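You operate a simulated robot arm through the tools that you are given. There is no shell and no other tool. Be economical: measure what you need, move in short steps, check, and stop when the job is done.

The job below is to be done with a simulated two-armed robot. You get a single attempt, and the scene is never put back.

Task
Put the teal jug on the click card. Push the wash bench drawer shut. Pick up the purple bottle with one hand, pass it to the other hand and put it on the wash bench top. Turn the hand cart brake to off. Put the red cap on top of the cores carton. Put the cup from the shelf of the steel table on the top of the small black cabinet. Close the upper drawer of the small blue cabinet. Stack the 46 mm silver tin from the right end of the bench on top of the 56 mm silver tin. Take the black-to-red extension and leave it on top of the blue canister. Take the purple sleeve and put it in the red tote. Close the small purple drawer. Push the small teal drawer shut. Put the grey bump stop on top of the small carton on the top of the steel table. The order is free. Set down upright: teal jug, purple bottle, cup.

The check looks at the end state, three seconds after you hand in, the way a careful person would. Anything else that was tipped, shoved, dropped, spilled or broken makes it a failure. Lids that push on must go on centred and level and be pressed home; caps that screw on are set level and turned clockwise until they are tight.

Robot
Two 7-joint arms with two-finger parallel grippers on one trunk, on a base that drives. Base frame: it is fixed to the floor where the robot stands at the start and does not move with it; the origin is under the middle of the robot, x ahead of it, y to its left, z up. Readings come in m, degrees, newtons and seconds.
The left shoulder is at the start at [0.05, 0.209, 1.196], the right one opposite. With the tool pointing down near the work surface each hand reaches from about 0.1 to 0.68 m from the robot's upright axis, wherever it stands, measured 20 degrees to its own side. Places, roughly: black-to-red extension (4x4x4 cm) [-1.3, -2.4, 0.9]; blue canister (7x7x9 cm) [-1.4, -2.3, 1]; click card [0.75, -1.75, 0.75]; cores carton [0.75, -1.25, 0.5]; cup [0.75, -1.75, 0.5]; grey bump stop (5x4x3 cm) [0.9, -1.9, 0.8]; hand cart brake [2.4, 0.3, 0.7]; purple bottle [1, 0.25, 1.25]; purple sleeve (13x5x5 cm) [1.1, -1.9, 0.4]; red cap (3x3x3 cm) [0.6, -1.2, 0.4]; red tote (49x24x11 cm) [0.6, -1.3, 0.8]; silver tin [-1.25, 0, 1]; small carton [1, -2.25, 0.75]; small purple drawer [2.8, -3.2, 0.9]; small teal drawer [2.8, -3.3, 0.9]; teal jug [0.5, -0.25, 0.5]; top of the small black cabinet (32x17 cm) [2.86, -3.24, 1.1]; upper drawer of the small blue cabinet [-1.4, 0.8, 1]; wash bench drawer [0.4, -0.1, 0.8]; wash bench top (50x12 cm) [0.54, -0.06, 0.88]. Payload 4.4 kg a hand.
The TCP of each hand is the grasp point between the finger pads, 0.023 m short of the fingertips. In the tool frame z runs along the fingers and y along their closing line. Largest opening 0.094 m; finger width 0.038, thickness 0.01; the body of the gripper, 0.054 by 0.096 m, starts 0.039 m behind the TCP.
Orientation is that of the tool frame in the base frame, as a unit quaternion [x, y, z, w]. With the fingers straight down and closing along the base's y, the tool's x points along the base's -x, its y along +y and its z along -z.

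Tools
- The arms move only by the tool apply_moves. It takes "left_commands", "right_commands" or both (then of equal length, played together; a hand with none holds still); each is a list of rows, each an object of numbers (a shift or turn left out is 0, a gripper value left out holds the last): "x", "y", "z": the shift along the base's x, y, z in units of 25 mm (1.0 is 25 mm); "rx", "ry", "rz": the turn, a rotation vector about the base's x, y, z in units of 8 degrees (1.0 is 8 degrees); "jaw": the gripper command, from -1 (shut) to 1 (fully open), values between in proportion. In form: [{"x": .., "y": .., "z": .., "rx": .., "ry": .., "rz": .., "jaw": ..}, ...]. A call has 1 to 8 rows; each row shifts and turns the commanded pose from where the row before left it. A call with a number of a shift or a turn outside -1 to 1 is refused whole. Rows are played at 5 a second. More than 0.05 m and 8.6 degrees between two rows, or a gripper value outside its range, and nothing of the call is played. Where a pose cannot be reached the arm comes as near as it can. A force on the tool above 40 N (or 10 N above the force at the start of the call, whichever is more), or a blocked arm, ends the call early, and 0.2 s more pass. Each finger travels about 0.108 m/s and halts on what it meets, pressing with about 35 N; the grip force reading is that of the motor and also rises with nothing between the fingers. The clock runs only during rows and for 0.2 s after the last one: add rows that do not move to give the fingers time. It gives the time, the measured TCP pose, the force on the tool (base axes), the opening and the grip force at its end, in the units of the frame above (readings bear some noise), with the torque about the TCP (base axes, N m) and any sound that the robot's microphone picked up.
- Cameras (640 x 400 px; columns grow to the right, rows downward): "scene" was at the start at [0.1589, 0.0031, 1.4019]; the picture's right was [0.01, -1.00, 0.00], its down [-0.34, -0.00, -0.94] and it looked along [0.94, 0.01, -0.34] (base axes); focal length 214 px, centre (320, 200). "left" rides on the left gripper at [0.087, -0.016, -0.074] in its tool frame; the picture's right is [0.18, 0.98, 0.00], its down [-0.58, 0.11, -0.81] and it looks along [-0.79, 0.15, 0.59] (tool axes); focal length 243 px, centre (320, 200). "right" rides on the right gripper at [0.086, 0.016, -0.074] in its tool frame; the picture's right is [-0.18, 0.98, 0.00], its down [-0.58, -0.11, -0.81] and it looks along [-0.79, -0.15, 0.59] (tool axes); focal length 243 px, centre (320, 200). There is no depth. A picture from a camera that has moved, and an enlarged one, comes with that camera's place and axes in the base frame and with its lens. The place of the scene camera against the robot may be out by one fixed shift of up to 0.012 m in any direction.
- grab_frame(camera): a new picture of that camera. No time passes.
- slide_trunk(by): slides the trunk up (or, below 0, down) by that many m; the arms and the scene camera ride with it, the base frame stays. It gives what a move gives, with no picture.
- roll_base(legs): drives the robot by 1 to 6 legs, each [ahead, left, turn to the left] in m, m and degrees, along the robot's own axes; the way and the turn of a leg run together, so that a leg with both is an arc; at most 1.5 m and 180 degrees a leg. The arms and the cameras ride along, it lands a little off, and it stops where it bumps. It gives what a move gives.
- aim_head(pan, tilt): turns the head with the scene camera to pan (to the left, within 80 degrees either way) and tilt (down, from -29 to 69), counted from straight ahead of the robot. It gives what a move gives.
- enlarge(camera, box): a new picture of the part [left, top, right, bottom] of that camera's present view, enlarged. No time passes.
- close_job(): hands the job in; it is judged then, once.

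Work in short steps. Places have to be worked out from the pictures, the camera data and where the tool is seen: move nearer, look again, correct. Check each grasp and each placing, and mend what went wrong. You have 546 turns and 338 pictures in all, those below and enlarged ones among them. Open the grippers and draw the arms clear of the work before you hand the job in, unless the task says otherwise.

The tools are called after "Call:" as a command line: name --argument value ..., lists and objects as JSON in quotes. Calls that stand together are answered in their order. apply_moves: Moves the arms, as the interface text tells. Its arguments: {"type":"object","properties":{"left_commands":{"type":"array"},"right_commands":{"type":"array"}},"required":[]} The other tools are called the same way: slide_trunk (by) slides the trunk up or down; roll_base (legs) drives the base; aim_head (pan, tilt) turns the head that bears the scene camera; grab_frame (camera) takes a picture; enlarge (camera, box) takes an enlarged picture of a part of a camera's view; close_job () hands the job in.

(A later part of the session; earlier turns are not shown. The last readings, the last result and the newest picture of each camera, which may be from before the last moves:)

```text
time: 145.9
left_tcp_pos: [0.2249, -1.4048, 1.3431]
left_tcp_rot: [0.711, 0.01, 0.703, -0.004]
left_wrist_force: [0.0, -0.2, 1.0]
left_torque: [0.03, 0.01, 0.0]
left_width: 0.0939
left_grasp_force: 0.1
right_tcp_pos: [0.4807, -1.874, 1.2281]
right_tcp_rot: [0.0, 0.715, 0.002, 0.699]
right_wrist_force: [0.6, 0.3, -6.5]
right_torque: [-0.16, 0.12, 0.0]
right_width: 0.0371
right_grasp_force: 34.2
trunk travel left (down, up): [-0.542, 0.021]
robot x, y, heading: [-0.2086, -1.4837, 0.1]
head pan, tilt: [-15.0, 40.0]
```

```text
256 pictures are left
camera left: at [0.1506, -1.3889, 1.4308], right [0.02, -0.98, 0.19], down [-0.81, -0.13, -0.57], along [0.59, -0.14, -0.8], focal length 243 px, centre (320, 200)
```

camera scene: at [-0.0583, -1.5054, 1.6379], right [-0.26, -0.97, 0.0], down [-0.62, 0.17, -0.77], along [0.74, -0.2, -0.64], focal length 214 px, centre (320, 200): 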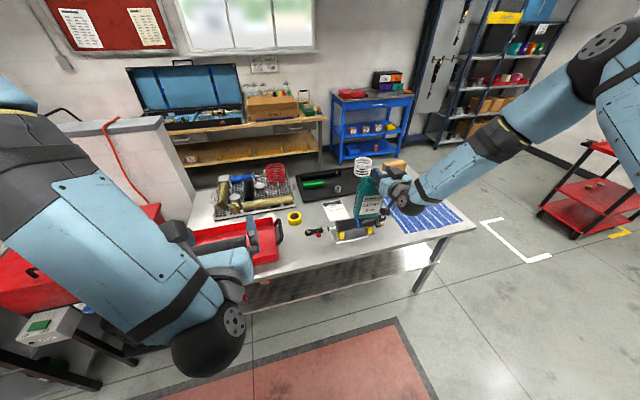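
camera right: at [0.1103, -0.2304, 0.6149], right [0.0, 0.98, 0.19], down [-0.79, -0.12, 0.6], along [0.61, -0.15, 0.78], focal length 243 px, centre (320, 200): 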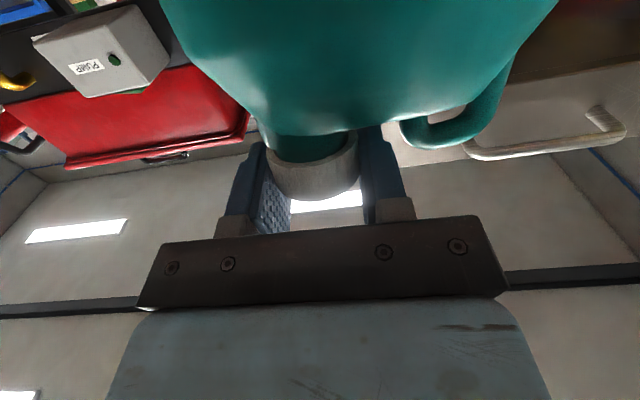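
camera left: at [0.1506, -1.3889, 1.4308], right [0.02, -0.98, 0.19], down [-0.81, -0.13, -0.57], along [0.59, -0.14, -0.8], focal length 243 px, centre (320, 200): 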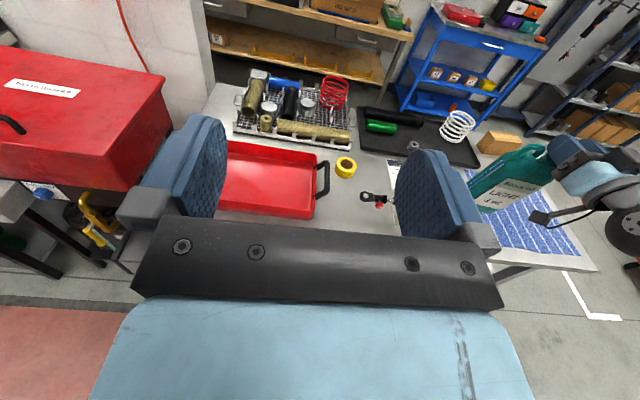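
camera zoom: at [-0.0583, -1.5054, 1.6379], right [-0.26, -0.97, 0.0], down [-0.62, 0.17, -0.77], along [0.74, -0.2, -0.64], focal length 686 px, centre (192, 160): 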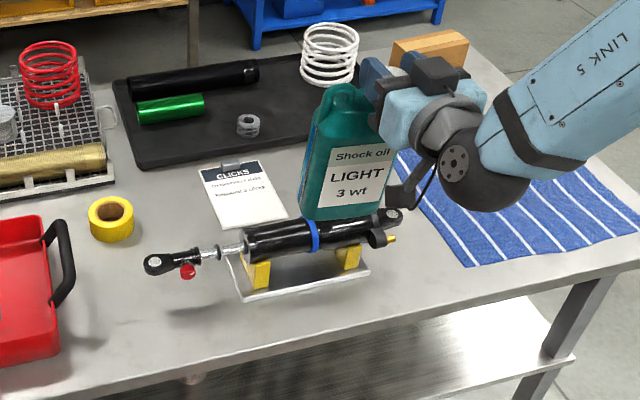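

Click card centre ≈ (0.77, −1.82, 0.827), behind the damper with clearance for the jug. I drive so that the jug comes above it.

Call:
roll_base --legs '[[0.275, 0.03, 0]]'

Call:
enlarge --camera "scene" --box '[280, 150, 520, 300]'

Call:
grab_frame --camera "left"

```text
time: 147.8
left_tcp_pos: [0.4946, -1.3755, 1.344]
left_tcp_rot: [0.71, 0.01, 0.704, -0.004]
left_wrist_force: [-0.3, -0.5, 0.4]
left_torque: [-0.03, -0.01, 0.0]
left_width: 0.0941
left_grasp_force: 0.1
right_tcp_pos: [0.7517, -1.8447, 1.23]
right_tcp_rot: [0.0, 0.714, 0.002, 0.7]
right_wrist_force: [0.3, 0.0, -5.5]
right_torque: [-0.13, 0.15, 0.02]
right_width: 0.0372
right_grasp_force: 35.4
trunk travel left (down, up): [-0.542, 0.021]
robot x, y, heading: [0.0627, -1.4558, -0.1]
head pan, tilt: [-15.0, 40.0]
```

```text
2.67 times, centred on (400, 225) of scene
camera zoom: at [0.2116, -1.4762, 1.6383], right [-0.26, -0.97, 0.0], down [-0.62, 0.17, -0.77], along [0.74, -0.2, -0.64], focal length 572 px, centre (107, 133)
```

zoom: 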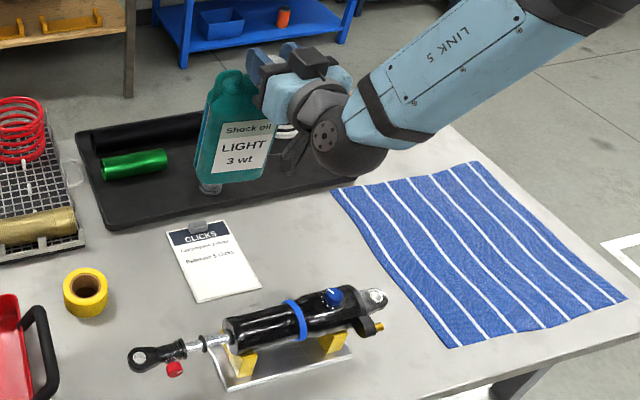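

```text
254 pictures are left
camera left: at [0.4208, -1.3594, 1.4316], right [0.02, -0.98, 0.19], down [-0.81, -0.13, -0.57], along [0.59, -0.14, -0.8], focal length 243 px, centre (320, 200)
```

left: 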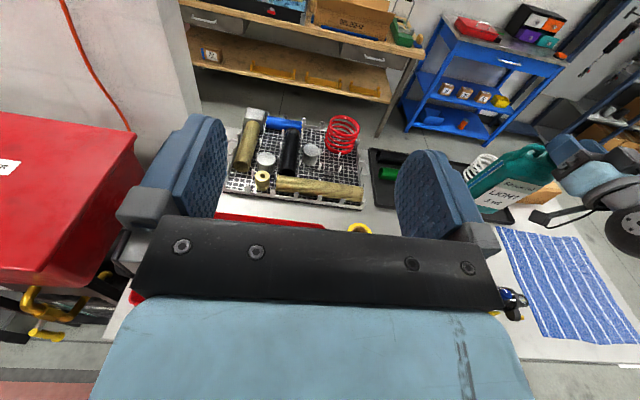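

Card centre confirmed at (0.765, −1.817), aligned with x. The jug hangs upright above it with its base about 0.195 below the TCP, so contact is expected at TCP z≈1.02. I lower 0.17 and look.

Call:
slide_trunk --by -0.17

Call:
enlarge --camera "scene" --box '[280, 120, 520, 270]'

Call:
grab_frame --camera "left"

```text
time: 149.8
left_tcp_pos: [0.4967, -1.3749, 1.1745]
left_tcp_rot: [0.71, 0.012, 0.704, -0.005]
left_wrist_force: [-0.3, 0.7, -0.1]
left_torque: [-0.02, 0.0, -0.03]
left_width: 0.0941
left_grasp_force: 0.0
right_tcp_pos: [0.7529, -1.845, 1.0586]
right_tcp_rot: [0.0, 0.714, 0.003, 0.7]
right_wrist_force: [-0.5, 0.4, -6.9]
right_torque: [-0.16, 0.1, 0.04]
right_width: 0.0372
right_grasp_force: 34.5
trunk travel left (down, up): [-0.372, 0.191]
robot x, y, heading: [0.0644, -1.4565, -0.2]
head pan, tilt: [-15.0, 40.0]
```

```text
2.67 times, centred on (400, 195) of scene
camera zoom: at [0.2134, -1.4759, 1.4681], right [-0.26, -0.97, 0.0], down [-0.62, 0.17, -0.77], along [0.74, -0.2, -0.64], focal length 572 px, centre (107, 213)
```

zoom: 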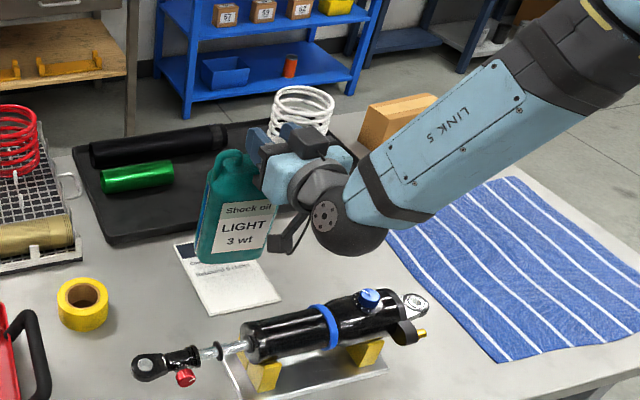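

```text
252 pictures are left
camera left: at [0.4223, -1.3592, 1.2611], right [0.02, -0.98, 0.19], down [-0.81, -0.13, -0.57], along [0.59, -0.14, -0.8], focal length 243 px, centre (320, 200)
```

left: 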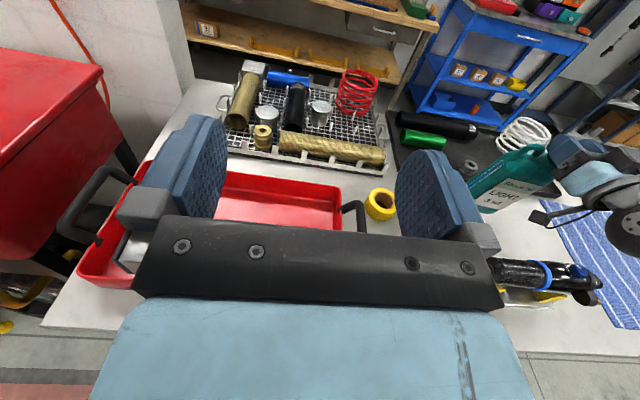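

The jug sits slightly far back over the card by this view, so I back 1.5 cm and then lower on to contact.

Call:
roll_base --legs '[[-0.015, 0, 0]]'

Call:
slide_trunk --by -0.03

Call:
enlarge --camera "scene" --box '[320, 150, 440, 240]'

```text
time: 150.5
left_tcp_pos: [0.484, -1.3759, 1.173]
left_tcp_rot: [0.711, 0.012, 0.703, -0.005]
left_wrist_force: [0.9, 0.0, 0.7]
left_torque: [0.01, -0.05, 0.01]
left_width: 0.0937
left_grasp_force: 0.1
right_tcp_pos: [0.7384, -1.8441, 1.0571]
right_tcp_rot: [-0.001, 0.715, 0.003, 0.699]
right_wrist_force: [0.8, -0.4, -7.0]
right_torque: [-0.14, 0.06, 0.03]
right_width: 0.0372
right_grasp_force: 34.7
trunk travel left (down, up): [-0.372, 0.191]
robot x, y, heading: [0.0515, -1.4546, -0.2]
head pan, tilt: [-15.0, 40.0]
```

```text
time: 151.3
left_tcp_pos: [0.4822, -1.3754, 1.1444]
left_tcp_rot: [0.71, 0.011, 0.704, -0.004]
left_wrist_force: [-0.2, 1.0, 0.1]
left_torque: [0.03, -0.04, -0.03]
left_width: 0.0937
left_grasp_force: 0.0
right_tcp_pos: [0.7362, -1.8439, 1.0293]
right_tcp_rot: [-0.001, 0.715, 0.003, 0.7]
right_wrist_force: [0.2, -0.4, -6.3]
right_torque: [-0.13, 0.17, 0.01]
right_width: 0.037
right_grasp_force: 35.6
trunk travel left (down, up): [-0.342, 0.221]
robot x, y, heading: [0.0524, -1.4556, -0.1]
head pan, tilt: [-15.0, 40.0]
```

```text
4.44 times, centred on (380, 195) of scene
camera zoom: at [0.1977, -1.4757, 1.4382], right [-0.26, -0.97, 0.0], down [-0.62, 0.17, -0.77], along [0.74, -0.2, -0.64], focal length 953 px, centre (53, 222)
```

zoom: 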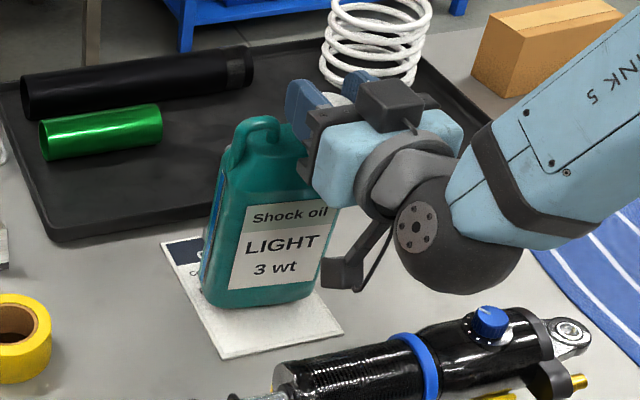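

Well centred over the card, with a few mm to go. I lower 8 mm.

Call:
slide_trunk --by -0.008

```text
time: 151.8
left_tcp_pos: [0.4823, -1.3748, 1.1369]
left_tcp_rot: [0.71, 0.011, 0.704, -0.004]
left_wrist_force: [-0.9, 0.0, -0.3]
left_torque: [-0.02, -0.03, 0.01]
left_width: 0.094
left_grasp_force: 0.1
right_tcp_pos: [0.7374, -1.845, 1.0209]
right_tcp_rot: [0.0, 0.715, 0.002, 0.699]
right_wrist_force: [0.2, -0.1, -7.1]
right_torque: [-0.14, 0.11, -0.03]
right_width: 0.0372
right_grasp_force: 34.9
trunk travel left (down, up): [-0.334, 0.229]
robot x, y, heading: [0.0532, -1.4567, -0.2]
head pan, tilt: [-15.0, 40.0]
```

Call:
slide_trunk --by -0.006

Call:
slide_trunk --by -0.004

```text
time: 152.4
left_tcp_pos: [0.4812, -1.3744, 1.1295]
left_tcp_rot: [0.71, 0.011, 0.704, -0.003]
left_wrist_force: [1.3, 0.1, 0.0]
left_torque: [0.02, 0.03, -0.03]
left_width: 0.0939
left_grasp_force: 0.1
right_tcp_pos: [0.737, -1.8441, 1.0171]
right_tcp_rot: [0.0, 0.713, 0.002, 0.701]
right_wrist_force: [-1.1, -1.5, 7.1]
right_torque: [-0.13, 0.29, -0.01]
right_width: 0.0373
right_grasp_force: 35.5
trunk travel left (down, up): [-0.328, 0.235]
robot x, y, heading: [0.0489, -1.4553, 0.0]
head pan, tilt: [-15.0, 40.0]
```

```text
time: 152.9
left_tcp_pos: [0.48, -1.3748, 1.1269]
left_tcp_rot: [0.709, 0.011, 0.705, -0.004]
left_wrist_force: [0.5, 0.3, -0.4]
left_torque: [0.01, 0.01, -0.02]
left_width: 0.0941
left_grasp_force: 0.0
right_tcp_pos: [0.7365, -1.8432, 1.0168]
right_tcp_rot: [0.0, 0.712, 0.002, 0.702]
right_wrist_force: [0.7, -4.2, 27.2]
right_torque: [-0.16, -0.09, -0.02]
right_width: 0.0372
right_grasp_force: 34.8
trunk travel left (down, up): [-0.324, 0.239]
robot x, y, heading: [0.0516, -1.4548, -0.3]
head pan, tilt: [-15.0, 40.0]
```

Contact (27 N up). I open only to 54 mm because of the handle, then back straight off.

Call:
apply_moves --right_commands '[{"jaw": -0.1}, {"jaw": 0.13}, {}]'

Call:
grab_frame --camera "right"

```text
time: 153.7
left_tcp_pos: [0.4823, -1.3741, 1.1256]
left_tcp_rot: [0.711, 0.012, 0.703, -0.005]
left_wrist_force: [1.1, 0.2, -0.2]
left_torque: [0.0, -0.02, 0.0]
left_width: 0.0939
left_grasp_force: 0.1
right_tcp_pos: [0.7375, -1.8438, 1.011]
right_tcp_rot: [-0.002, 0.715, 0.004, 0.699]
right_wrist_force: [0.6, -0.3, 0.0]
right_torque: [0.0, -0.02, 0.02]
right_width: 0.0528
right_grasp_force: 0.1
trunk travel left (down, up): [-0.324, 0.239]
robot x, y, heading: [0.0519, -1.4521, 0.1]
head pan, tilt: [-15.0, 40.0]
```

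```text
250 pictures are left
camera right: at [0.6614, -1.8284, 0.9262], right [0.0, 0.98, 0.19], down [-0.79, -0.11, 0.6], along [0.61, -0.15, 0.78], focal length 243 px, centre (320, 200)
```

right: 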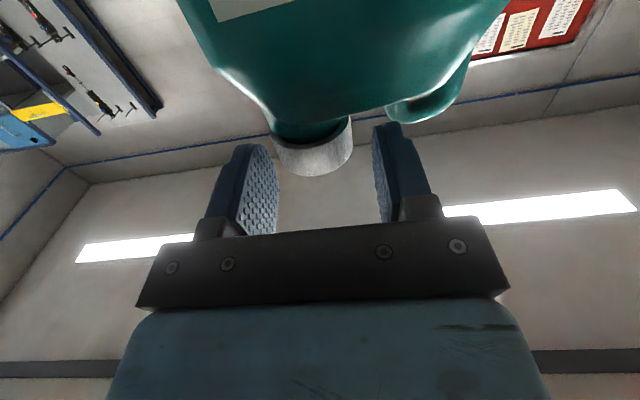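

Call:
roll_base --legs '[[-0.25, 0, 0]]'

Call:
enlarge --camera "scene" --box '[280, 110, 440, 210]'

```text
time: 154.8
left_tcp_pos: [0.412, -1.3755, 1.1279]
left_tcp_rot: [0.709, 0.013, 0.705, -0.005]
left_wrist_force: [-0.9, 0.1, 0.3]
left_torque: [0.02, 0.05, 0.01]
left_width: 0.0938
left_grasp_force: 0.0
right_tcp_pos: [0.6741, -1.8441, 1.0255]
right_tcp_rot: [0.001, 0.702, 0.001, 0.712]
right_wrist_force: [-1.8, -0.2, 1.0]
right_torque: [0.04, 0.04, -0.02]
right_width: 0.0529
right_grasp_force: 0.0
trunk travel left (down, up): [-0.324, 0.239]
robot x, y, heading: [-0.0203, -1.4585, -0.2]
head pan, tilt: [-15.0, 40.0]
stopped in leg 1: the force on the tool passed its limit at 55 N (the readings are from after the stop); the commanded pose is now the measured one
```

```text
4.00 times, centred on (360, 160) of scene
camera zoom: at [0.1251, -1.475, 1.421], right [-0.26, -0.97, 0.0], down [-0.62, 0.17, -0.77], along [0.74, -0.2, -0.64], focal length 858 px, centre (160, 360)
```

zoom: 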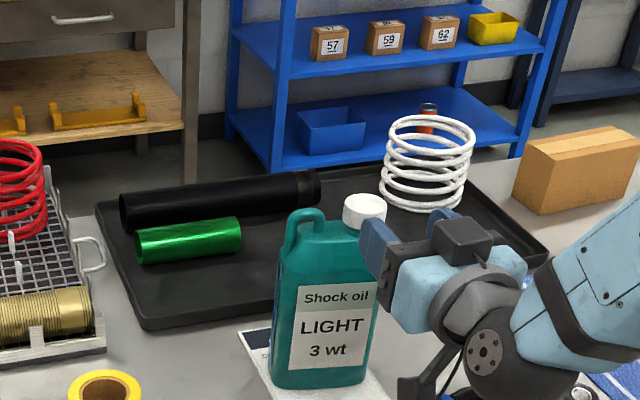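

Backing stopped on a force: the under-slung camera may have met the damper. I look.

Call:
grab_frame --camera "scene"

Call:
enlarge --camera "scene" --box '[300, 170, 460, 270]'

```text
248 pictures are left
camera scene: at [0.1251, -1.475, 1.421], right [-0.26, -0.97, 0.0], down [-0.62, 0.17, -0.77], along [0.74, -0.2, -0.64], focal length 214 px, centre (320, 200)
```

scene: 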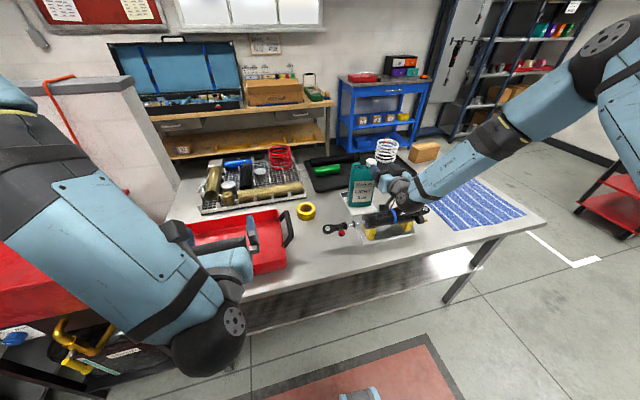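

```text
4.00 times, centred on (380, 220) of scene
camera zoom: at [0.1251, -1.475, 1.421], right [-0.26, -0.97, 0.0], down [-0.62, 0.17, -0.77], along [0.74, -0.2, -0.64], focal length 858 px, centre (80, 120)
```

zoom: 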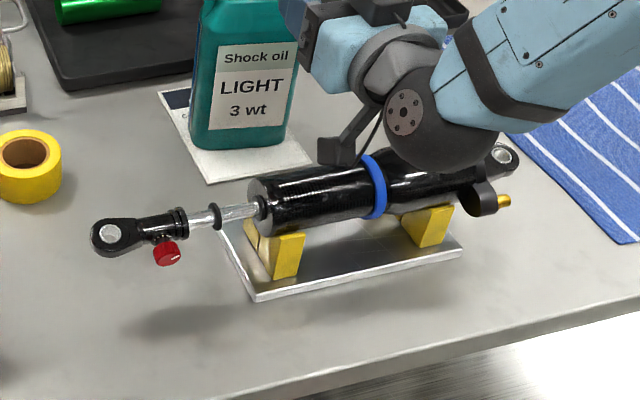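

The camera box is against the damper's body, and everything still stands. I raise the trunk straight up to clear it (the fingertips are already out of the jug), then back away.

Call:
slide_trunk --by 0.2

Call:
enlarge --camera "scene" --box '[260, 170, 500, 320]'

```text
time: 157.0
left_tcp_pos: [0.4146, -1.3741, 1.3256]
left_tcp_rot: [0.71, 0.012, 0.704, -0.006]
left_wrist_force: [0.7, -0.3, 0.1]
left_torque: [0.02, 0.04, -0.02]
left_width: 0.0938
left_grasp_force: 0.1
right_tcp_pos: [0.6778, -1.8432, 1.2218]
right_tcp_rot: [-0.001, 0.705, 0.002, 0.709]
right_wrist_force: [-0.2, 0.0, 0.2]
right_torque: [0.0, -0.04, -0.01]
right_width: 0.053
right_grasp_force: 0.0
trunk travel left (down, up): [-0.524, 0.039]
robot x, y, heading: [-0.0188, -1.4541, 0.0]
head pan, tilt: [-15.0, 40.0]
```

```text
2.67 times, centred on (380, 245) of scene
camera zoom: at [0.1313, -1.4754, 1.6201], right [-0.26, -0.97, 0.0], down [-0.62, 0.17, -0.77], along [0.74, -0.2, -0.64], focal length 572 px, centre (160, 80)
```

zoom: 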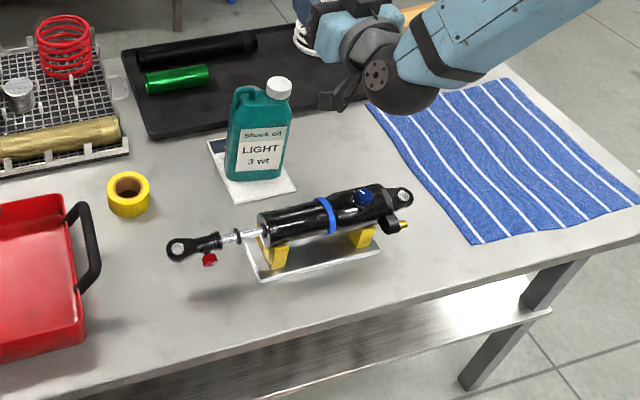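

The jug stands upright on the card and the damper has not visibly moved. Next is the bump stop on the black mat at about (0.937, −1.888, 0.845): I pitch the right hand 60° nose-down and shift the base right.

Call:
apply_moves --right_commands '[{"ry": 1, "jaw": 1}, {"ry": 1}, {"ry": 1}, {"ry": 1}, {"ry": 1}, {"ry": 1}, {"ry": 1}, {"ry": 0.8}]'

Call:
roll_base --legs '[[0.0, -0.19, 0]]'

Call:
grab_frame --camera "right"

Call:
grab_frame --camera "scene"

```text
time: 158.8
left_tcp_pos: [0.4152, -1.3744, 1.3262]
left_tcp_rot: [0.711, 0.013, 0.703, -0.006]
left_wrist_force: [-0.8, 0.4, -0.3]
left_torque: [0.0, 0.04, 0.01]
left_width: 0.0942
left_grasp_force: 0.2
right_tcp_pos: [0.6769, -1.8436, 1.2204]
right_tcp_rot: [0.0, 0.97, 0.002, 0.241]
right_wrist_force: [0.5, -0.1, 0.5]
right_torque: [0.0, 0.0, 0.0]
right_width: 0.094
right_grasp_force: 0.1
trunk travel left (down, up): [-0.524, 0.039]
robot x, y, heading: [-0.0151, -1.4536, 0.0]
head pan, tilt: [-15.0, 40.0]
```

```text
time: 161.1
left_tcp_pos: [0.4146, -1.5601, 1.3255]
left_tcp_rot: [0.711, 0.014, 0.703, -0.006]
left_wrist_force: [0.4, 0.1, 0.4]
left_torque: [-0.02, 0.0, 0.02]
left_width: 0.094
left_grasp_force: 0.1
right_tcp_pos: [0.6781, -2.0277, 1.222]
right_tcp_rot: [-0.001, 0.971, 0.002, 0.241]
right_wrist_force: [0.2, 0.2, -0.1]
right_torque: [0.03, -0.03, 0.02]
right_width: 0.0938
right_grasp_force: 0.0
trunk travel left (down, up): [-0.524, 0.039]
robot x, y, heading: [-0.0142, -1.6409, 0.4]
head pan, tilt: [-15.0, 40.0]
```

```text
245 pictures are left
camera right: at [0.5674, -2.0135, 1.2474], right [0.16, 0.98, 0.09], down [0.14, -0.11, 0.98], along [0.98, -0.15, -0.15], focal length 243 px, centre (320, 200)
```

right: 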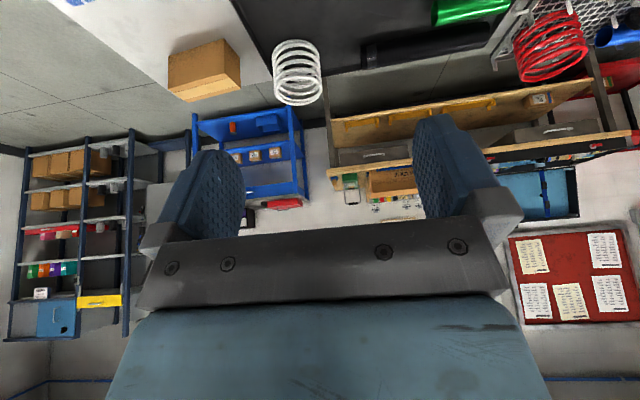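

```text
244 pictures are left
camera scene: at [0.1314, -1.662, 1.6202], right [-0.26, -0.97, 0.0], down [-0.62, 0.16, -0.77], along [0.74, -0.2, -0.64], focal length 214 px, centre (320, 200)
```

scene: 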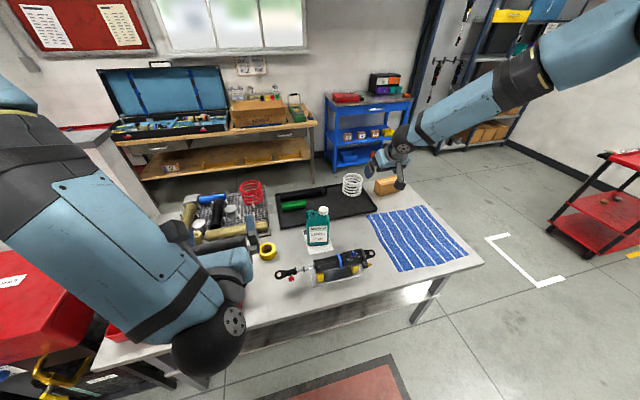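

I drive forward 0.15 m and bring the hand over the mat for a look.

Call:
roll_base --legs '[[0.15, 0.0, 0]]'

Call:
apply_moves --right_commands '[{"y": 1}, {"y": 1}, {"y": 1}, {"y": 1}, {"y": 1}, {"y": 0.6}]'

Call:
grab_frame --camera "right"

Call:
grab_frame --camera "scene"

```text
time: 162.5
left_tcp_pos: [0.5624, -1.5591, 1.3263]
left_tcp_rot: [0.71, 0.014, 0.704, -0.006]
left_wrist_force: [-0.1, 0.3, 0.8]
left_torque: [0.01, 0.01, 0.02]
left_width: 0.0942
left_grasp_force: 0.1
right_tcp_pos: [0.8281, -2.0286, 1.2234]
right_tcp_rot: [0.0, 0.97, 0.001, 0.242]
right_wrist_force: [-0.5, 0.2, 0.1]
right_torque: [-0.02, 0.03, 0.01]
right_width: 0.0943
right_grasp_force: 0.1
trunk travel left (down, up): [-0.524, 0.039]
robot x, y, heading: [0.134, -1.6416, 0.0]
head pan, tilt: [-15.0, 40.0]
```

```text
time: 163.9
left_tcp_pos: [0.5657, -1.561, 1.3255]
left_tcp_rot: [0.711, 0.014, 0.704, -0.007]
left_wrist_force: [0.1, -1.0, 0.0]
left_torque: [-0.01, -0.02, 0.0]
left_width: 0.0941
left_grasp_force: 0.0
right_tcp_pos: [0.8275, -1.8927, 1.2253]
right_tcp_rot: [0.0, 0.971, 0.002, 0.241]
right_wrist_force: [-0.2, 0.3, 0.1]
right_torque: [-0.03, -0.01, 0.03]
right_width: 0.094
right_grasp_force: 0.1
right hand out of reach, approached as far as the arm can: row 6
trunk travel left (down, up): [-0.524, 0.039]
robot x, y, heading: [0.1376, -1.6425, -0.0]
head pan, tilt: [-15.0, 40.0]
```

```text
243 pictures are left
camera right: at [0.716, -1.8765, 1.25], right [0.16, 0.98, 0.09], down [0.14, -0.11, 0.98], along [0.98, -0.15, -0.15], focal length 243 px, centre (320, 200)
```

right: 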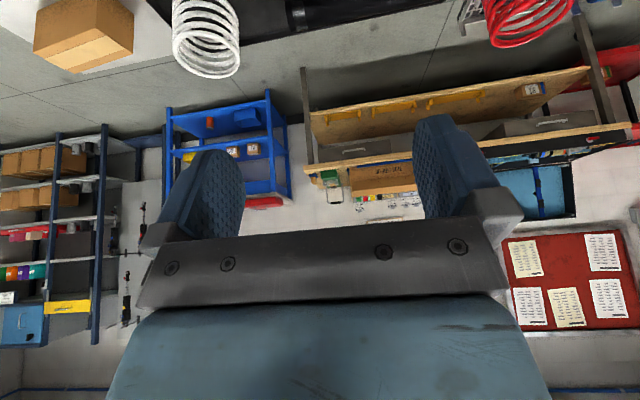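

```text
242 pictures are left
camera scene: at [0.2824, -1.6624, 1.6201], right [-0.26, -0.97, 0.0], down [-0.62, 0.16, -0.77], along [0.74, -0.2, -0.64], focal length 214 px, centre (320, 200)
```

scene: 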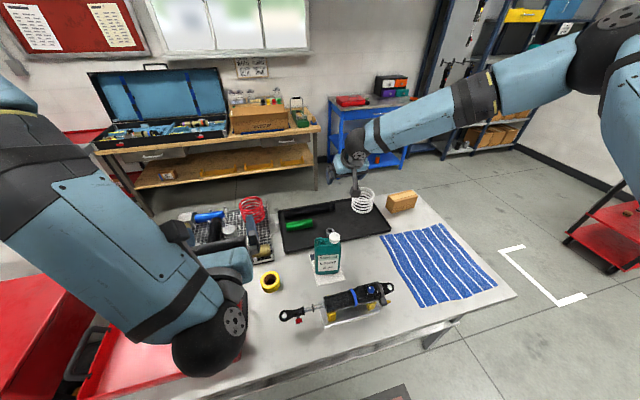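

Call:
enlarge --camera "scene" --box '[270, 170, 430, 270]'

```text
4.00 times, centred on (350, 220) of scene
camera zoom: at [0.2824, -1.6624, 1.6201], right [-0.26, -0.97, 0.0], down [-0.62, 0.16, -0.77], along [0.74, -0.2, -0.64], focal length 858 px, centre (200, 120)
```

zoom: 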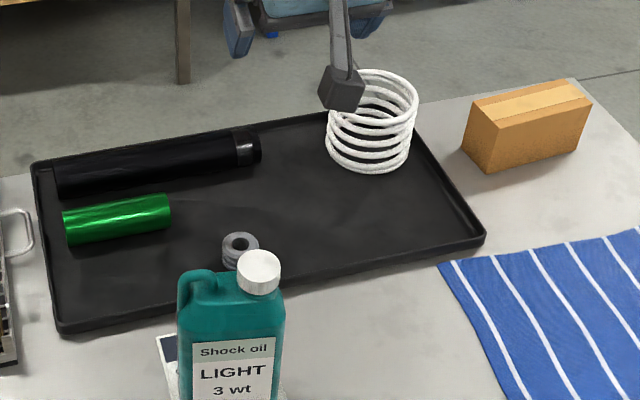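

The bump stop is too close behind the jug to grip from the front, so I'll do it from behind the table. While here I survey the lower shelf: back off and lower the trunk.

Call:
roll_base --legs '[[-0.6, 0.15, 0]]'

Call:
slide_trunk --by -0.4

Call:
aim_head --pan 0 --tilt 30

Call:
grab_frame --camera "scene"

```text
time: 167.3
left_tcp_pos: [-0.029, -1.4118, 1.3252]
left_tcp_rot: [0.71, 0.011, 0.704, -0.005]
left_wrist_force: [0.1, 0.4, 0.5]
left_torque: [-0.01, 0.01, 0.0]
left_width: 0.0938
left_grasp_force: 0.1
right_tcp_pos: [0.2307, -1.7435, 1.2239]
right_tcp_rot: [0.001, 0.971, 0.003, 0.241]
right_wrist_force: [0.0, -0.9, -0.2]
right_torque: [0.01, 0.01, 0.01]
right_width: 0.0941
right_grasp_force: 0.0
trunk travel left (down, up): [-0.524, 0.039]
robot x, y, heading: [-0.4627, -1.4917, 0.0]
head pan, tilt: [-15.0, 40.0]
```

```text
time: 171.2
left_tcp_pos: [-0.0299, -1.4108, 0.9261]
left_tcp_rot: [0.71, 0.012, 0.704, -0.006]
left_wrist_force: [0.8, -0.5, -0.4]
left_torque: [0.0, 0.03, -0.04]
left_width: 0.0942
left_grasp_force: 0.0
right_tcp_pos: [0.2303, -1.7445, 0.8246]
right_tcp_rot: [0.001, 0.971, 0.002, 0.241]
right_wrist_force: [0.0, -0.2, -0.3]
right_torque: [0.01, 0.01, 0.0]
right_width: 0.0941
right_grasp_force: 0.0
trunk travel left (down, up): [-0.124, 0.439]
robot x, y, heading: [-0.4595, -1.4884, -0.2]
head pan, tilt: [-15.0, 40.0]
```

```text
time: 171.9
left_tcp_pos: [-0.0295, -1.4107, 0.9253]
left_tcp_rot: [0.71, 0.012, 0.704, -0.005]
left_wrist_force: [-1.0, -0.7, -0.6]
left_torque: [-0.01, 0.02, -0.01]
left_width: 0.0939
left_grasp_force: 0.0
right_tcp_pos: [0.2297, -1.7439, 0.8232]
right_tcp_rot: [0.002, 0.971, 0.003, 0.241]
right_wrist_force: [0.3, -0.3, -0.3]
right_torque: [0.0, 0.01, -0.01]
right_width: 0.0938
right_grasp_force: 0.0
trunk travel left (down, up): [-0.124, 0.439]
robot x, y, heading: [-0.4673, -1.4907, -0.1]
head pan, tilt: [0.0, 30.0]
```

```text
240 pictures are left
camera scene: at [-0.305, -1.4905, 1.2354], right [0.0, -1.0, 0.0], down [-0.5, 0.0, -0.87], along [0.87, 0.0, -0.5], focal length 214 px, centre (320, 200)
```

scene: 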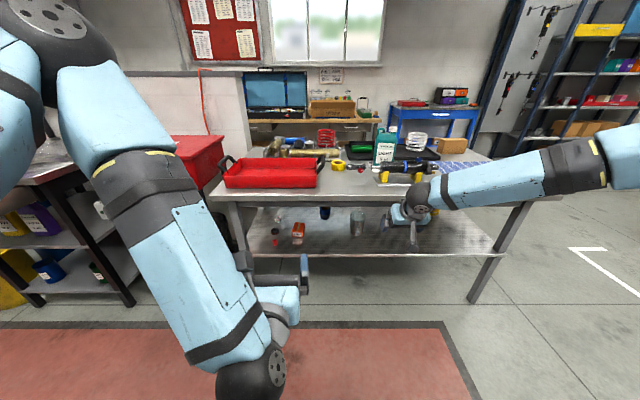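

Call:
enlarge --camera "scene" --box '[220, 175, 420, 275]'

```text
3.20 times, centred on (320, 225) of scene
camera zoom: at [-0.305, -1.4905, 1.2354], right [0.0, -1.0, 0.0], down [-0.5, 0.0, -0.87], along [0.87, 0.0, -0.5], focal length 686 px, centre (320, 120)
```

zoom: 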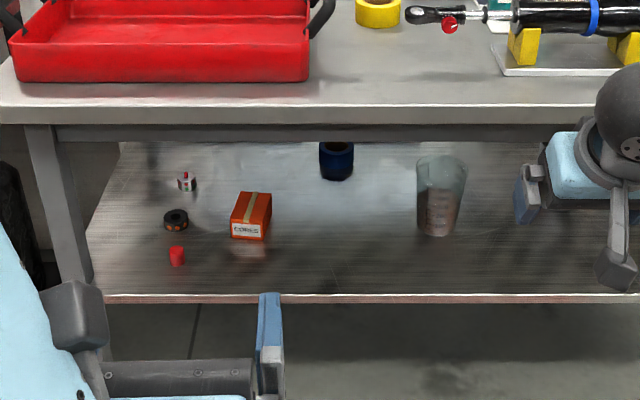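

The lower shelf shows the red cap, the orange CORES carton and a clear cup. I test the left hand (camera on top) pitched 30° down, at low height, for the red cap.

Call:
slide_trunk --by -0.12

Call:
apply_moves --left_commands '[{"ry": 1, "z": -1, "y": 1}, {"ry": 1, "z": -1, "y": 1}, {"ry": 1, "z": -1, "y": 1}, {"ry": 0.75, "z": -1, "y": 1}, {"z": -1, "y": 1}, {"z": -1, "y": 1}, {"z": -1, "y": 1}, {"z": -1}]'

Call:
apply_moves --left_commands '[{"z": -1, "x": 1}, {"z": -1, "x": 1}, {"z": -1, "x": 1}, {"z": -1, "x": 1}, {"z": -1, "x": 1}, {"z": -1, "x": 1}]'

Call:
grab_frame --camera "scene"

```text
time: 173.4
left_tcp_pos: [-0.0294, -1.4111, 0.8057]
left_tcp_rot: [0.711, 0.013, 0.704, -0.006]
left_wrist_force: [-0.9, 0.0, -0.2]
left_torque: [-0.03, 0.01, 0.02]
left_width: 0.0938
left_grasp_force: 0.0
right_tcp_pos: [0.2299, -1.744, 0.7051]
right_tcp_rot: [0.001, 0.97, 0.002, 0.242]
right_wrist_force: [-0.6, -0.3, -0.7]
right_torque: [0.01, 0.02, -0.02]
right_width: 0.0941
right_grasp_force: 0.1
trunk travel left (down, up): [-0.004, 0.559]
robot x, y, heading: [-0.4628, -1.4913, -0.1]
head pan, tilt: [0.0, 30.0]
```

```text
time: 175.2
left_tcp_pos: [-0.0269, -1.3157, 0.6669]
left_tcp_rot: [0.869, 0.011, 0.494, -0.01]
left_wrist_force: [-0.3, 1.2, 0.7]
left_torque: [0.0, 0.03, -0.03]
left_width: 0.0939
left_grasp_force: 0.1
left hand out of reach, approached as far as the arm can: row 5, 6, 7, 8
right_tcp_pos: [0.2304, -1.7429, 0.7037]
right_tcp_rot: [0.001, 0.97, 0.001, 0.241]
right_wrist_force: [0.7, 0.2, -0.5]
right_torque: [-0.01, 0.01, 0.0]
right_width: 0.094
right_grasp_force: 0.0
trunk travel left (down, up): [-0.004, 0.559]
robot x, y, heading: [-0.4608, -1.4946, -0.4]
head pan, tilt: [0.0, 30.0]
```

```text
time: 176.6
left_tcp_pos: [0.1304, -1.3709, 0.5523]
left_tcp_rot: [0.869, 0.012, 0.495, -0.01]
left_wrist_force: [0.0, 0.2, -0.2]
left_torque: [0.01, 0.0, -0.02]
left_width: 0.094
left_grasp_force: 0.0
left hand out of reach, approached as far as the arm can: row 1, 2, 3, 4, 5, 6
right_tcp_pos: [0.231, -1.7432, 0.704]
right_tcp_rot: [0.001, 0.971, 0.003, 0.241]
right_wrist_force: [-0.3, -0.5, -0.3]
right_torque: [0.0, 0.01, -0.02]
right_width: 0.094
right_grasp_force: 0.0
trunk travel left (down, up): [-0.004, 0.559]
robot x, y, heading: [-0.4627, -1.4932, -0.1]
head pan, tilt: [0.0, 30.0]
```

```text
238 pictures are left
camera scene: at [-0.3048, -1.4904, 1.1155], right [0.0, -1.0, 0.0], down [-0.5, 0.0, -0.87], along [0.87, 0.0, -0.5], focal length 214 px, centre (320, 200)
```

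scene: 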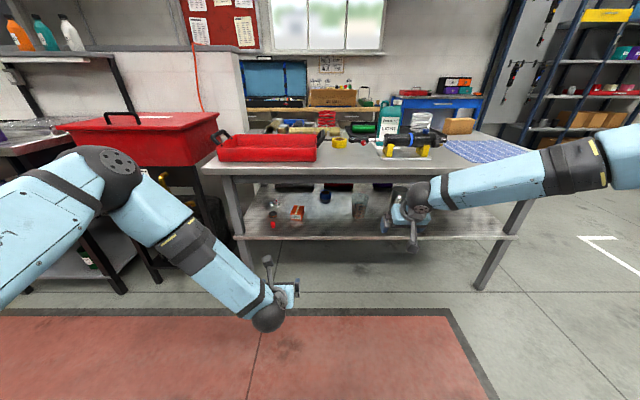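

Call:
apply_moves --left_commands '[{"x": 1}, {"x": 1}, {"x": 1, "z": -1}, {"x": 1, "z": -1}, {"z": -1}, {"z": -1}, {"z": -1}]'

```text
time: 178.2
left_tcp_pos: [0.2426, -1.4005, 0.4437]
left_tcp_rot: [0.871, 0.013, 0.491, -0.012]
left_wrist_force: [0.0, 0.4, -0.5]
left_torque: [0.02, -0.02, -0.01]
left_width: 0.0939
left_grasp_force: 0.0
left hand out of reach, approached as far as the arm can: row 5, 6, 7
right_tcp_pos: [0.2304, -1.7439, 0.7047]
right_tcp_rot: [0.001, 0.971, 0.002, 0.241]
right_wrist_force: [0.2, 0.7, -0.4]
right_torque: [0.02, -0.04, 0.01]
right_width: 0.0941
right_grasp_force: 0.1
trunk travel left (down, up): [-0.004, 0.559]
robot x, y, heading: [-0.463, -1.4916, 0.0]
head pan, tilt: [0.0, 30.0]
```

The left hand reaches z≈0.44 at 0.7 m ahead. I raise the right hand out of the way above table height and steepen the left a bit. Then I shift the base so the left hand lines up with the red cap at y≈−1.234.

Call:
apply_moves --right_commands '[{"z": 1}, {"z": 1}, {"z": 1}, {"z": 1}, {"z": 1}, {"z": 1}, {"z": 1}, {"z": 1}]' --left_commands '[{"ry": 1}, {}, {}, {}, {}, {}, {}, {"z": -0.6}]'

Call:
apply_moves --right_commands '[{"z": 1}, {"z": 1}, {"z": 1}, {"z": 1}, {"z": 1}, {"x": -1}, {"x": -1}, {"x": -1}]'

Call:
roll_base --legs '[[0, 0.166, 0], [0.2, 0, 0]]'

Call:
grab_frame --camera "left"

Call:
grab_frame --camera "scene"

```text
time: 180.0
left_tcp_pos: [0.243, -1.3989, 0.4284]
left_tcp_rot: [0.901, 0.01, 0.434, -0.009]
left_wrist_force: [0.5, 0.6, -0.2]
left_torque: [0.0, 0.01, -0.03]
left_width: 0.0937
left_grasp_force: 0.0
right_tcp_pos: [0.2297, -1.7422, 0.9047]
right_tcp_rot: [0.0, 0.971, 0.002, 0.241]
right_wrist_force: [0.5, -0.1, -0.2]
right_torque: [0.0, -0.01, 0.03]
right_width: 0.0942
right_grasp_force: 0.1
trunk travel left (down, up): [-0.004, 0.559]
robot x, y, heading: [-0.4602, -1.4896, -0.1]
head pan, tilt: [0.0, 30.0]
```

```text
time: 181.8
left_tcp_pos: [0.2428, -1.4009, 0.4298]
left_tcp_rot: [0.901, 0.01, 0.435, -0.009]
left_wrist_force: [0.7, -0.5, -0.2]
left_torque: [-0.01, -0.03, -0.01]
left_width: 0.094
left_grasp_force: 0.0
right_tcp_pos: [0.1554, -1.7441, 1.0288]
right_tcp_rot: [0.001, 0.97, 0.001, 0.242]
right_wrist_force: [0.4, -0.7, -0.4]
right_torque: [0.03, 0.03, -0.05]
right_width: 0.0942
right_grasp_force: 0.1
trunk travel left (down, up): [-0.004, 0.559]
robot x, y, heading: [-0.4605, -1.4916, -0.2]
head pan, tilt: [0.0, 30.0]
```

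```text
time: 185.1
left_tcp_pos: [0.4414, -1.233, 0.4277]
left_tcp_rot: [0.901, 0.01, 0.433, -0.009]
left_wrist_force: [0.8, -0.5, 0.5]
left_torque: [0.03, 0.03, 0.02]
left_width: 0.0939
left_grasp_force: 0.2
right_tcp_pos: [0.3543, -1.5783, 1.0277]
right_tcp_rot: [0.001, 0.971, 0.002, 0.241]
right_wrist_force: [-1.2, 0.1, -0.6]
right_torque: [0.01, 0.04, 0.0]
right_width: 0.0941
right_grasp_force: 0.0
trunk travel left (down, up): [-0.004, 0.559]
robot x, y, heading: [-0.2652, -1.3245, -0.1]
head pan, tilt: [0.0, 30.0]
```

```text
237 pictures are left
camera left: at [0.4361, -1.2176, 0.5428], right [0.14, -0.98, 0.14], down [-0.99, -0.13, 0.05], along [-0.03, -0.14, -0.99], focal length 243 px, centre (320, 200)
```

left: 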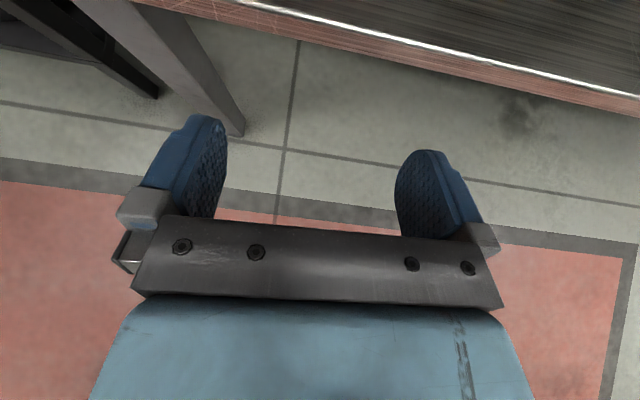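

```text
236 pictures are left
camera scene: at [-0.1057, -1.324, 1.1154], right [0.0, -1.0, 0.0], down [-0.5, 0.0, -0.87], along [0.87, 0.0, -0.5], focal length 214 px, centre (320, 200)
```

scene: 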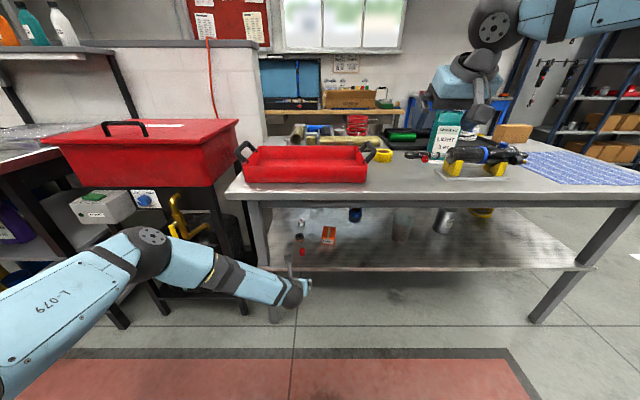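

Call:
enlarge --camera "scene" --box '[250, 195, 410, 295]'

```text
4.00 times, centred on (330, 245) of scene
camera zoom: at [-0.1057, -1.324, 1.1154], right [0.0, -1.0, 0.0], down [-0.5, 0.0, -0.87], along [0.87, 0.0, -0.5], focal length 858 px, centre (280, 20)
```

zoom: 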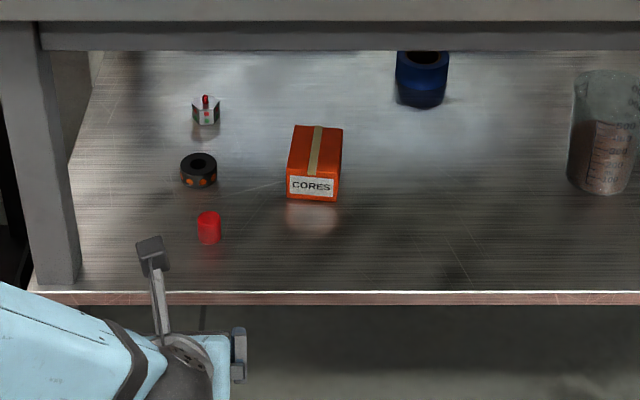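

Red cap at about (0.60, −1.245), shelf z≈0.43; the carton's top is at ≈(0.71, −1.362, 0.467). I raise the left hand a bit and move in above the cap.

Call:
apply_moves --left_commands '[{"z": 1, "y": -0.3}, {"z": 1, "y": -0.2}, {"z": 0.4}]'

Call:
roll_base --legs '[[0.13, 0, 0]]'

Call:
grab_frame --camera "left"

```text
time: 185.9
left_tcp_pos: [0.4415, -1.2454, 0.4894]
left_tcp_rot: [0.901, 0.01, 0.434, -0.008]
left_wrist_force: [0.0, 0.2, -0.4]
left_torque: [-0.01, 0.0, -0.02]
left_width: 0.094
left_grasp_force: 0.1
right_tcp_pos: [0.3541, -1.5771, 1.0293]
right_tcp_rot: [0.001, 0.97, 0.002, 0.241]
right_wrist_force: [-0.1, 0.5, -0.5]
right_torque: [0.0, -0.01, 0.02]
right_width: 0.094
right_grasp_force: 0.0
trunk travel left (down, up): [-0.004, 0.559]
robot x, y, heading: [-0.2612, -1.329, 0.2]
head pan, tilt: [0.0, 30.0]
```

```text
time: 187.2
left_tcp_pos: [0.5696, -1.2449, 0.488]
left_tcp_rot: [0.901, 0.01, 0.433, -0.009]
left_wrist_force: [-0.7, -0.2, -0.3]
left_torque: [0.01, 0.01, -0.02]
left_width: 0.0939
left_grasp_force: 0.0
right_tcp_pos: [0.4836, -1.5777, 1.0286]
right_tcp_rot: [0.0, 0.97, 0.002, 0.242]
right_wrist_force: [0.1, -0.3, 0.2]
right_torque: [-0.02, 0.0, -0.01]
right_width: 0.0939
right_grasp_force: 0.2
trunk travel left (down, up): [-0.004, 0.559]
robot x, y, heading: [-0.1286, -1.3244, -0.1]
head pan, tilt: [0.0, 30.0]
```

```text
234 pictures are left
camera left: at [0.5651, -1.2294, 0.6027], right [0.14, -0.98, 0.14], down [-0.99, -0.13, 0.05], along [-0.03, -0.14, -0.99], focal length 243 px, centre (320, 200)
```

left: 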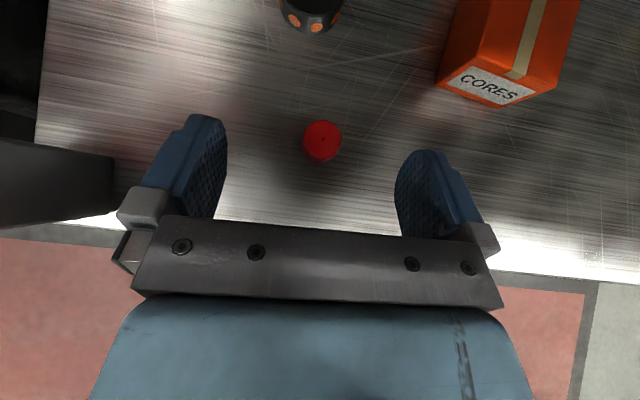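

Cap seen at (0.596, −1.246). I descend along the tool direction and close.

Call:
apply_moves --left_commands '[{"x": 0.5, "z": -0.5}, {"x": 0.5, "z": -0.5}, {}]'

Call:
grab_frame --camera "left"

```text
time: 188.0
left_tcp_pos: [0.5948, -1.2447, 0.4649]
left_tcp_rot: [0.901, 0.01, 0.434, -0.01]
left_wrist_force: [0.2, 0.0, 0.3]
left_torque: [-0.03, 0.01, 0.03]
left_width: 0.094
left_grasp_force: 0.0
right_tcp_pos: [0.4834, -1.5774, 1.0285]
right_tcp_rot: [0.0, 0.97, 0.002, 0.241]
right_wrist_force: [0.4, -0.3, 0.4]
right_torque: [0.0, 0.04, 0.02]
right_width: 0.0943
right_grasp_force: 0.1
trunk travel left (down, up): [-0.004, 0.559]
robot x, y, heading: [-0.1311, -1.3247, 0.2]
head pan, tilt: [0.0, 30.0]
```

```text
233 pictures are left
camera left: at [0.5901, -1.2293, 0.5782], right [0.14, -0.98, 0.14], down [-0.99, -0.13, 0.05], along [-0.03, -0.14, -0.99], focal length 243 px, centre (320, 200)
```

left: 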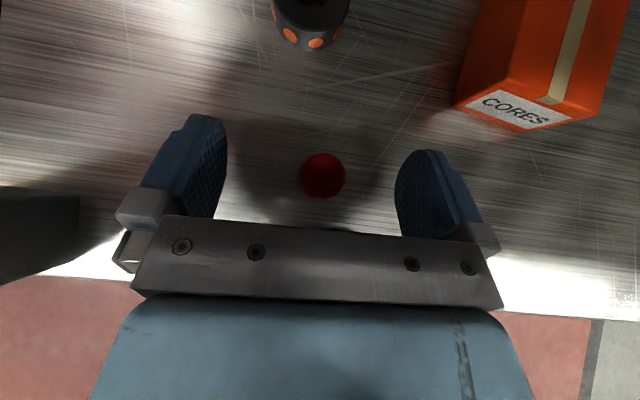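

By apparent size the cap's top is about 28 mm below the TCP, so I lower 2 cm more before closing.

Call:
apply_moves --left_commands '[{"x": 0.1, "y": -0.1, "z": -0.4}, {"z": -0.4}, {}]'

Call:
grab_frame --camera "left"

```text
time: 188.8
left_tcp_pos: [0.5974, -1.2484, 0.4492]
left_tcp_rot: [0.9, 0.01, 0.436, -0.008]
left_wrist_force: [-17.1, 6.1, 32.5]
left_torque: [-1.34, 0.27, -0.71]
left_width: 0.0912
left_grasp_force: 0.2
right_tcp_pos: [0.4788, -1.5767, 1.031]
right_tcp_rot: [0.0, 0.97, 0.002, 0.244]
right_wrist_force: [-0.1, 0.2, -0.5]
right_torque: [0.0, 0.02, -0.01]
right_width: 0.094
right_grasp_force: 0.0
trunk travel left (down, up): [-0.004, 0.559]
robot x, y, heading: [-0.1337, -1.3234, -0.0]
head pan, tilt: [0.0, 30.0]
```

```text
232 pictures are left
camera left: at [0.5916, -1.2328, 0.5636], right [0.14, -0.98, 0.14], down [-0.99, -0.13, 0.04], along [-0.02, -0.14, -0.99], focal length 243 px, centre (320, 200)
```

left: 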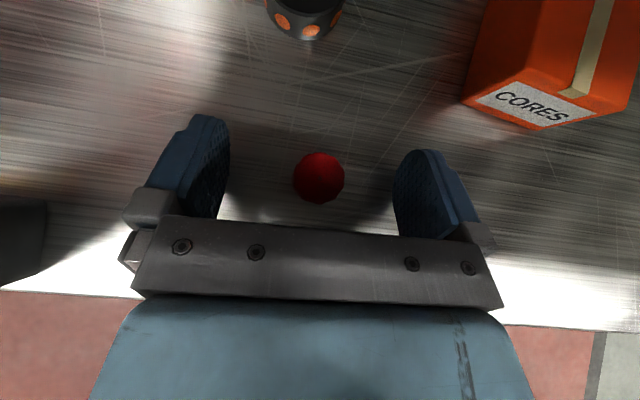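

Fingertips touch the shelf, so I lift 4 mm and close on the cap.

Call:
apply_moves --left_commands '[{"z": 0.2}, {"jaw": 0}, {"jaw": -1}, {"jaw": -1}, {"jaw": -1}, {}]'

Call:
grab_frame --camera "left"

```text
time: 190.2
left_tcp_pos: [0.5986, -1.2462, 0.4498]
left_tcp_rot: [0.901, 0.011, 0.434, -0.01]
left_wrist_force: [-1.5, 3.2, 8.1]
left_torque: [-0.07, 0.01, -0.05]
left_width: 0.0243
left_grasp_force: 34.6
right_tcp_pos: [0.4823, -1.5763, 1.0295]
right_tcp_rot: [0.0, 0.97, 0.003, 0.242]
right_wrist_force: [-0.2, -0.7, -0.2]
right_torque: [0.0, 0.02, -0.02]
right_width: 0.0942
right_grasp_force: 0.1
trunk travel left (down, up): [-0.004, 0.559]
robot x, y, heading: [-0.1345, -1.3263, -0.1]
head pan, tilt: [0.0, 30.0]
```

```text
231 pictures are left
camera left: at [0.5921, -1.2307, 0.5637], right [0.14, -0.98, 0.14], down [-0.99, -0.14, 0.05], along [-0.03, -0.14, -0.99], focal length 243 px, centre (320, 200)
```

left: 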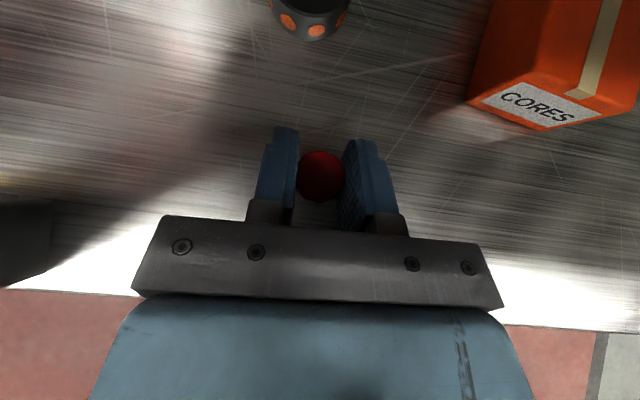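

Cap gripped. I lift 7.5 cm and look at the carton from above.

Call:
apply_moves --left_commands '[{"z": 1}, {"z": 1}, {"z": 1}, {"y": -1}, {"y": -1}, {"y": -1}]'

Call:
grab_frame --camera "left"

```text
time: 191.6
left_tcp_pos: [0.5976, -1.3227, 0.5235]
left_tcp_rot: [0.901, 0.01, 0.434, -0.009]
left_wrist_force: [0.2, -0.2, -0.6]
left_torque: [-0.02, -0.02, 0.01]
left_width: 0.0243
left_grasp_force: 35.1
right_tcp_pos: [0.4837, -1.5781, 1.0295]
right_tcp_rot: [0.001, 0.971, 0.002, 0.241]
right_wrist_force: [0.1, -0.3, 0.1]
right_torque: [-0.01, -0.03, -0.01]
right_width: 0.0943
right_grasp_force: 0.1
trunk travel left (down, up): [-0.004, 0.559]
robot x, y, heading: [-0.1352, -1.3271, 0.0]
head pan, tilt: [0.0, 30.0]
```

```text
230 pictures are left
camera left: at [0.5929, -1.3076, 0.6384], right [0.14, -0.98, 0.14], down [-0.99, -0.14, 0.05], along [-0.03, -0.14, -0.99], focal length 243 px, centre (320, 200)
```

left: 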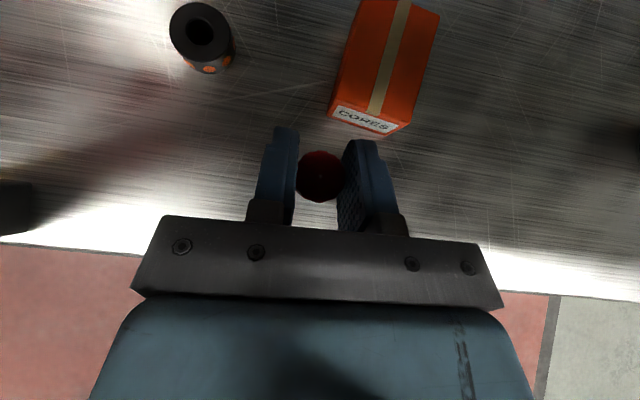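

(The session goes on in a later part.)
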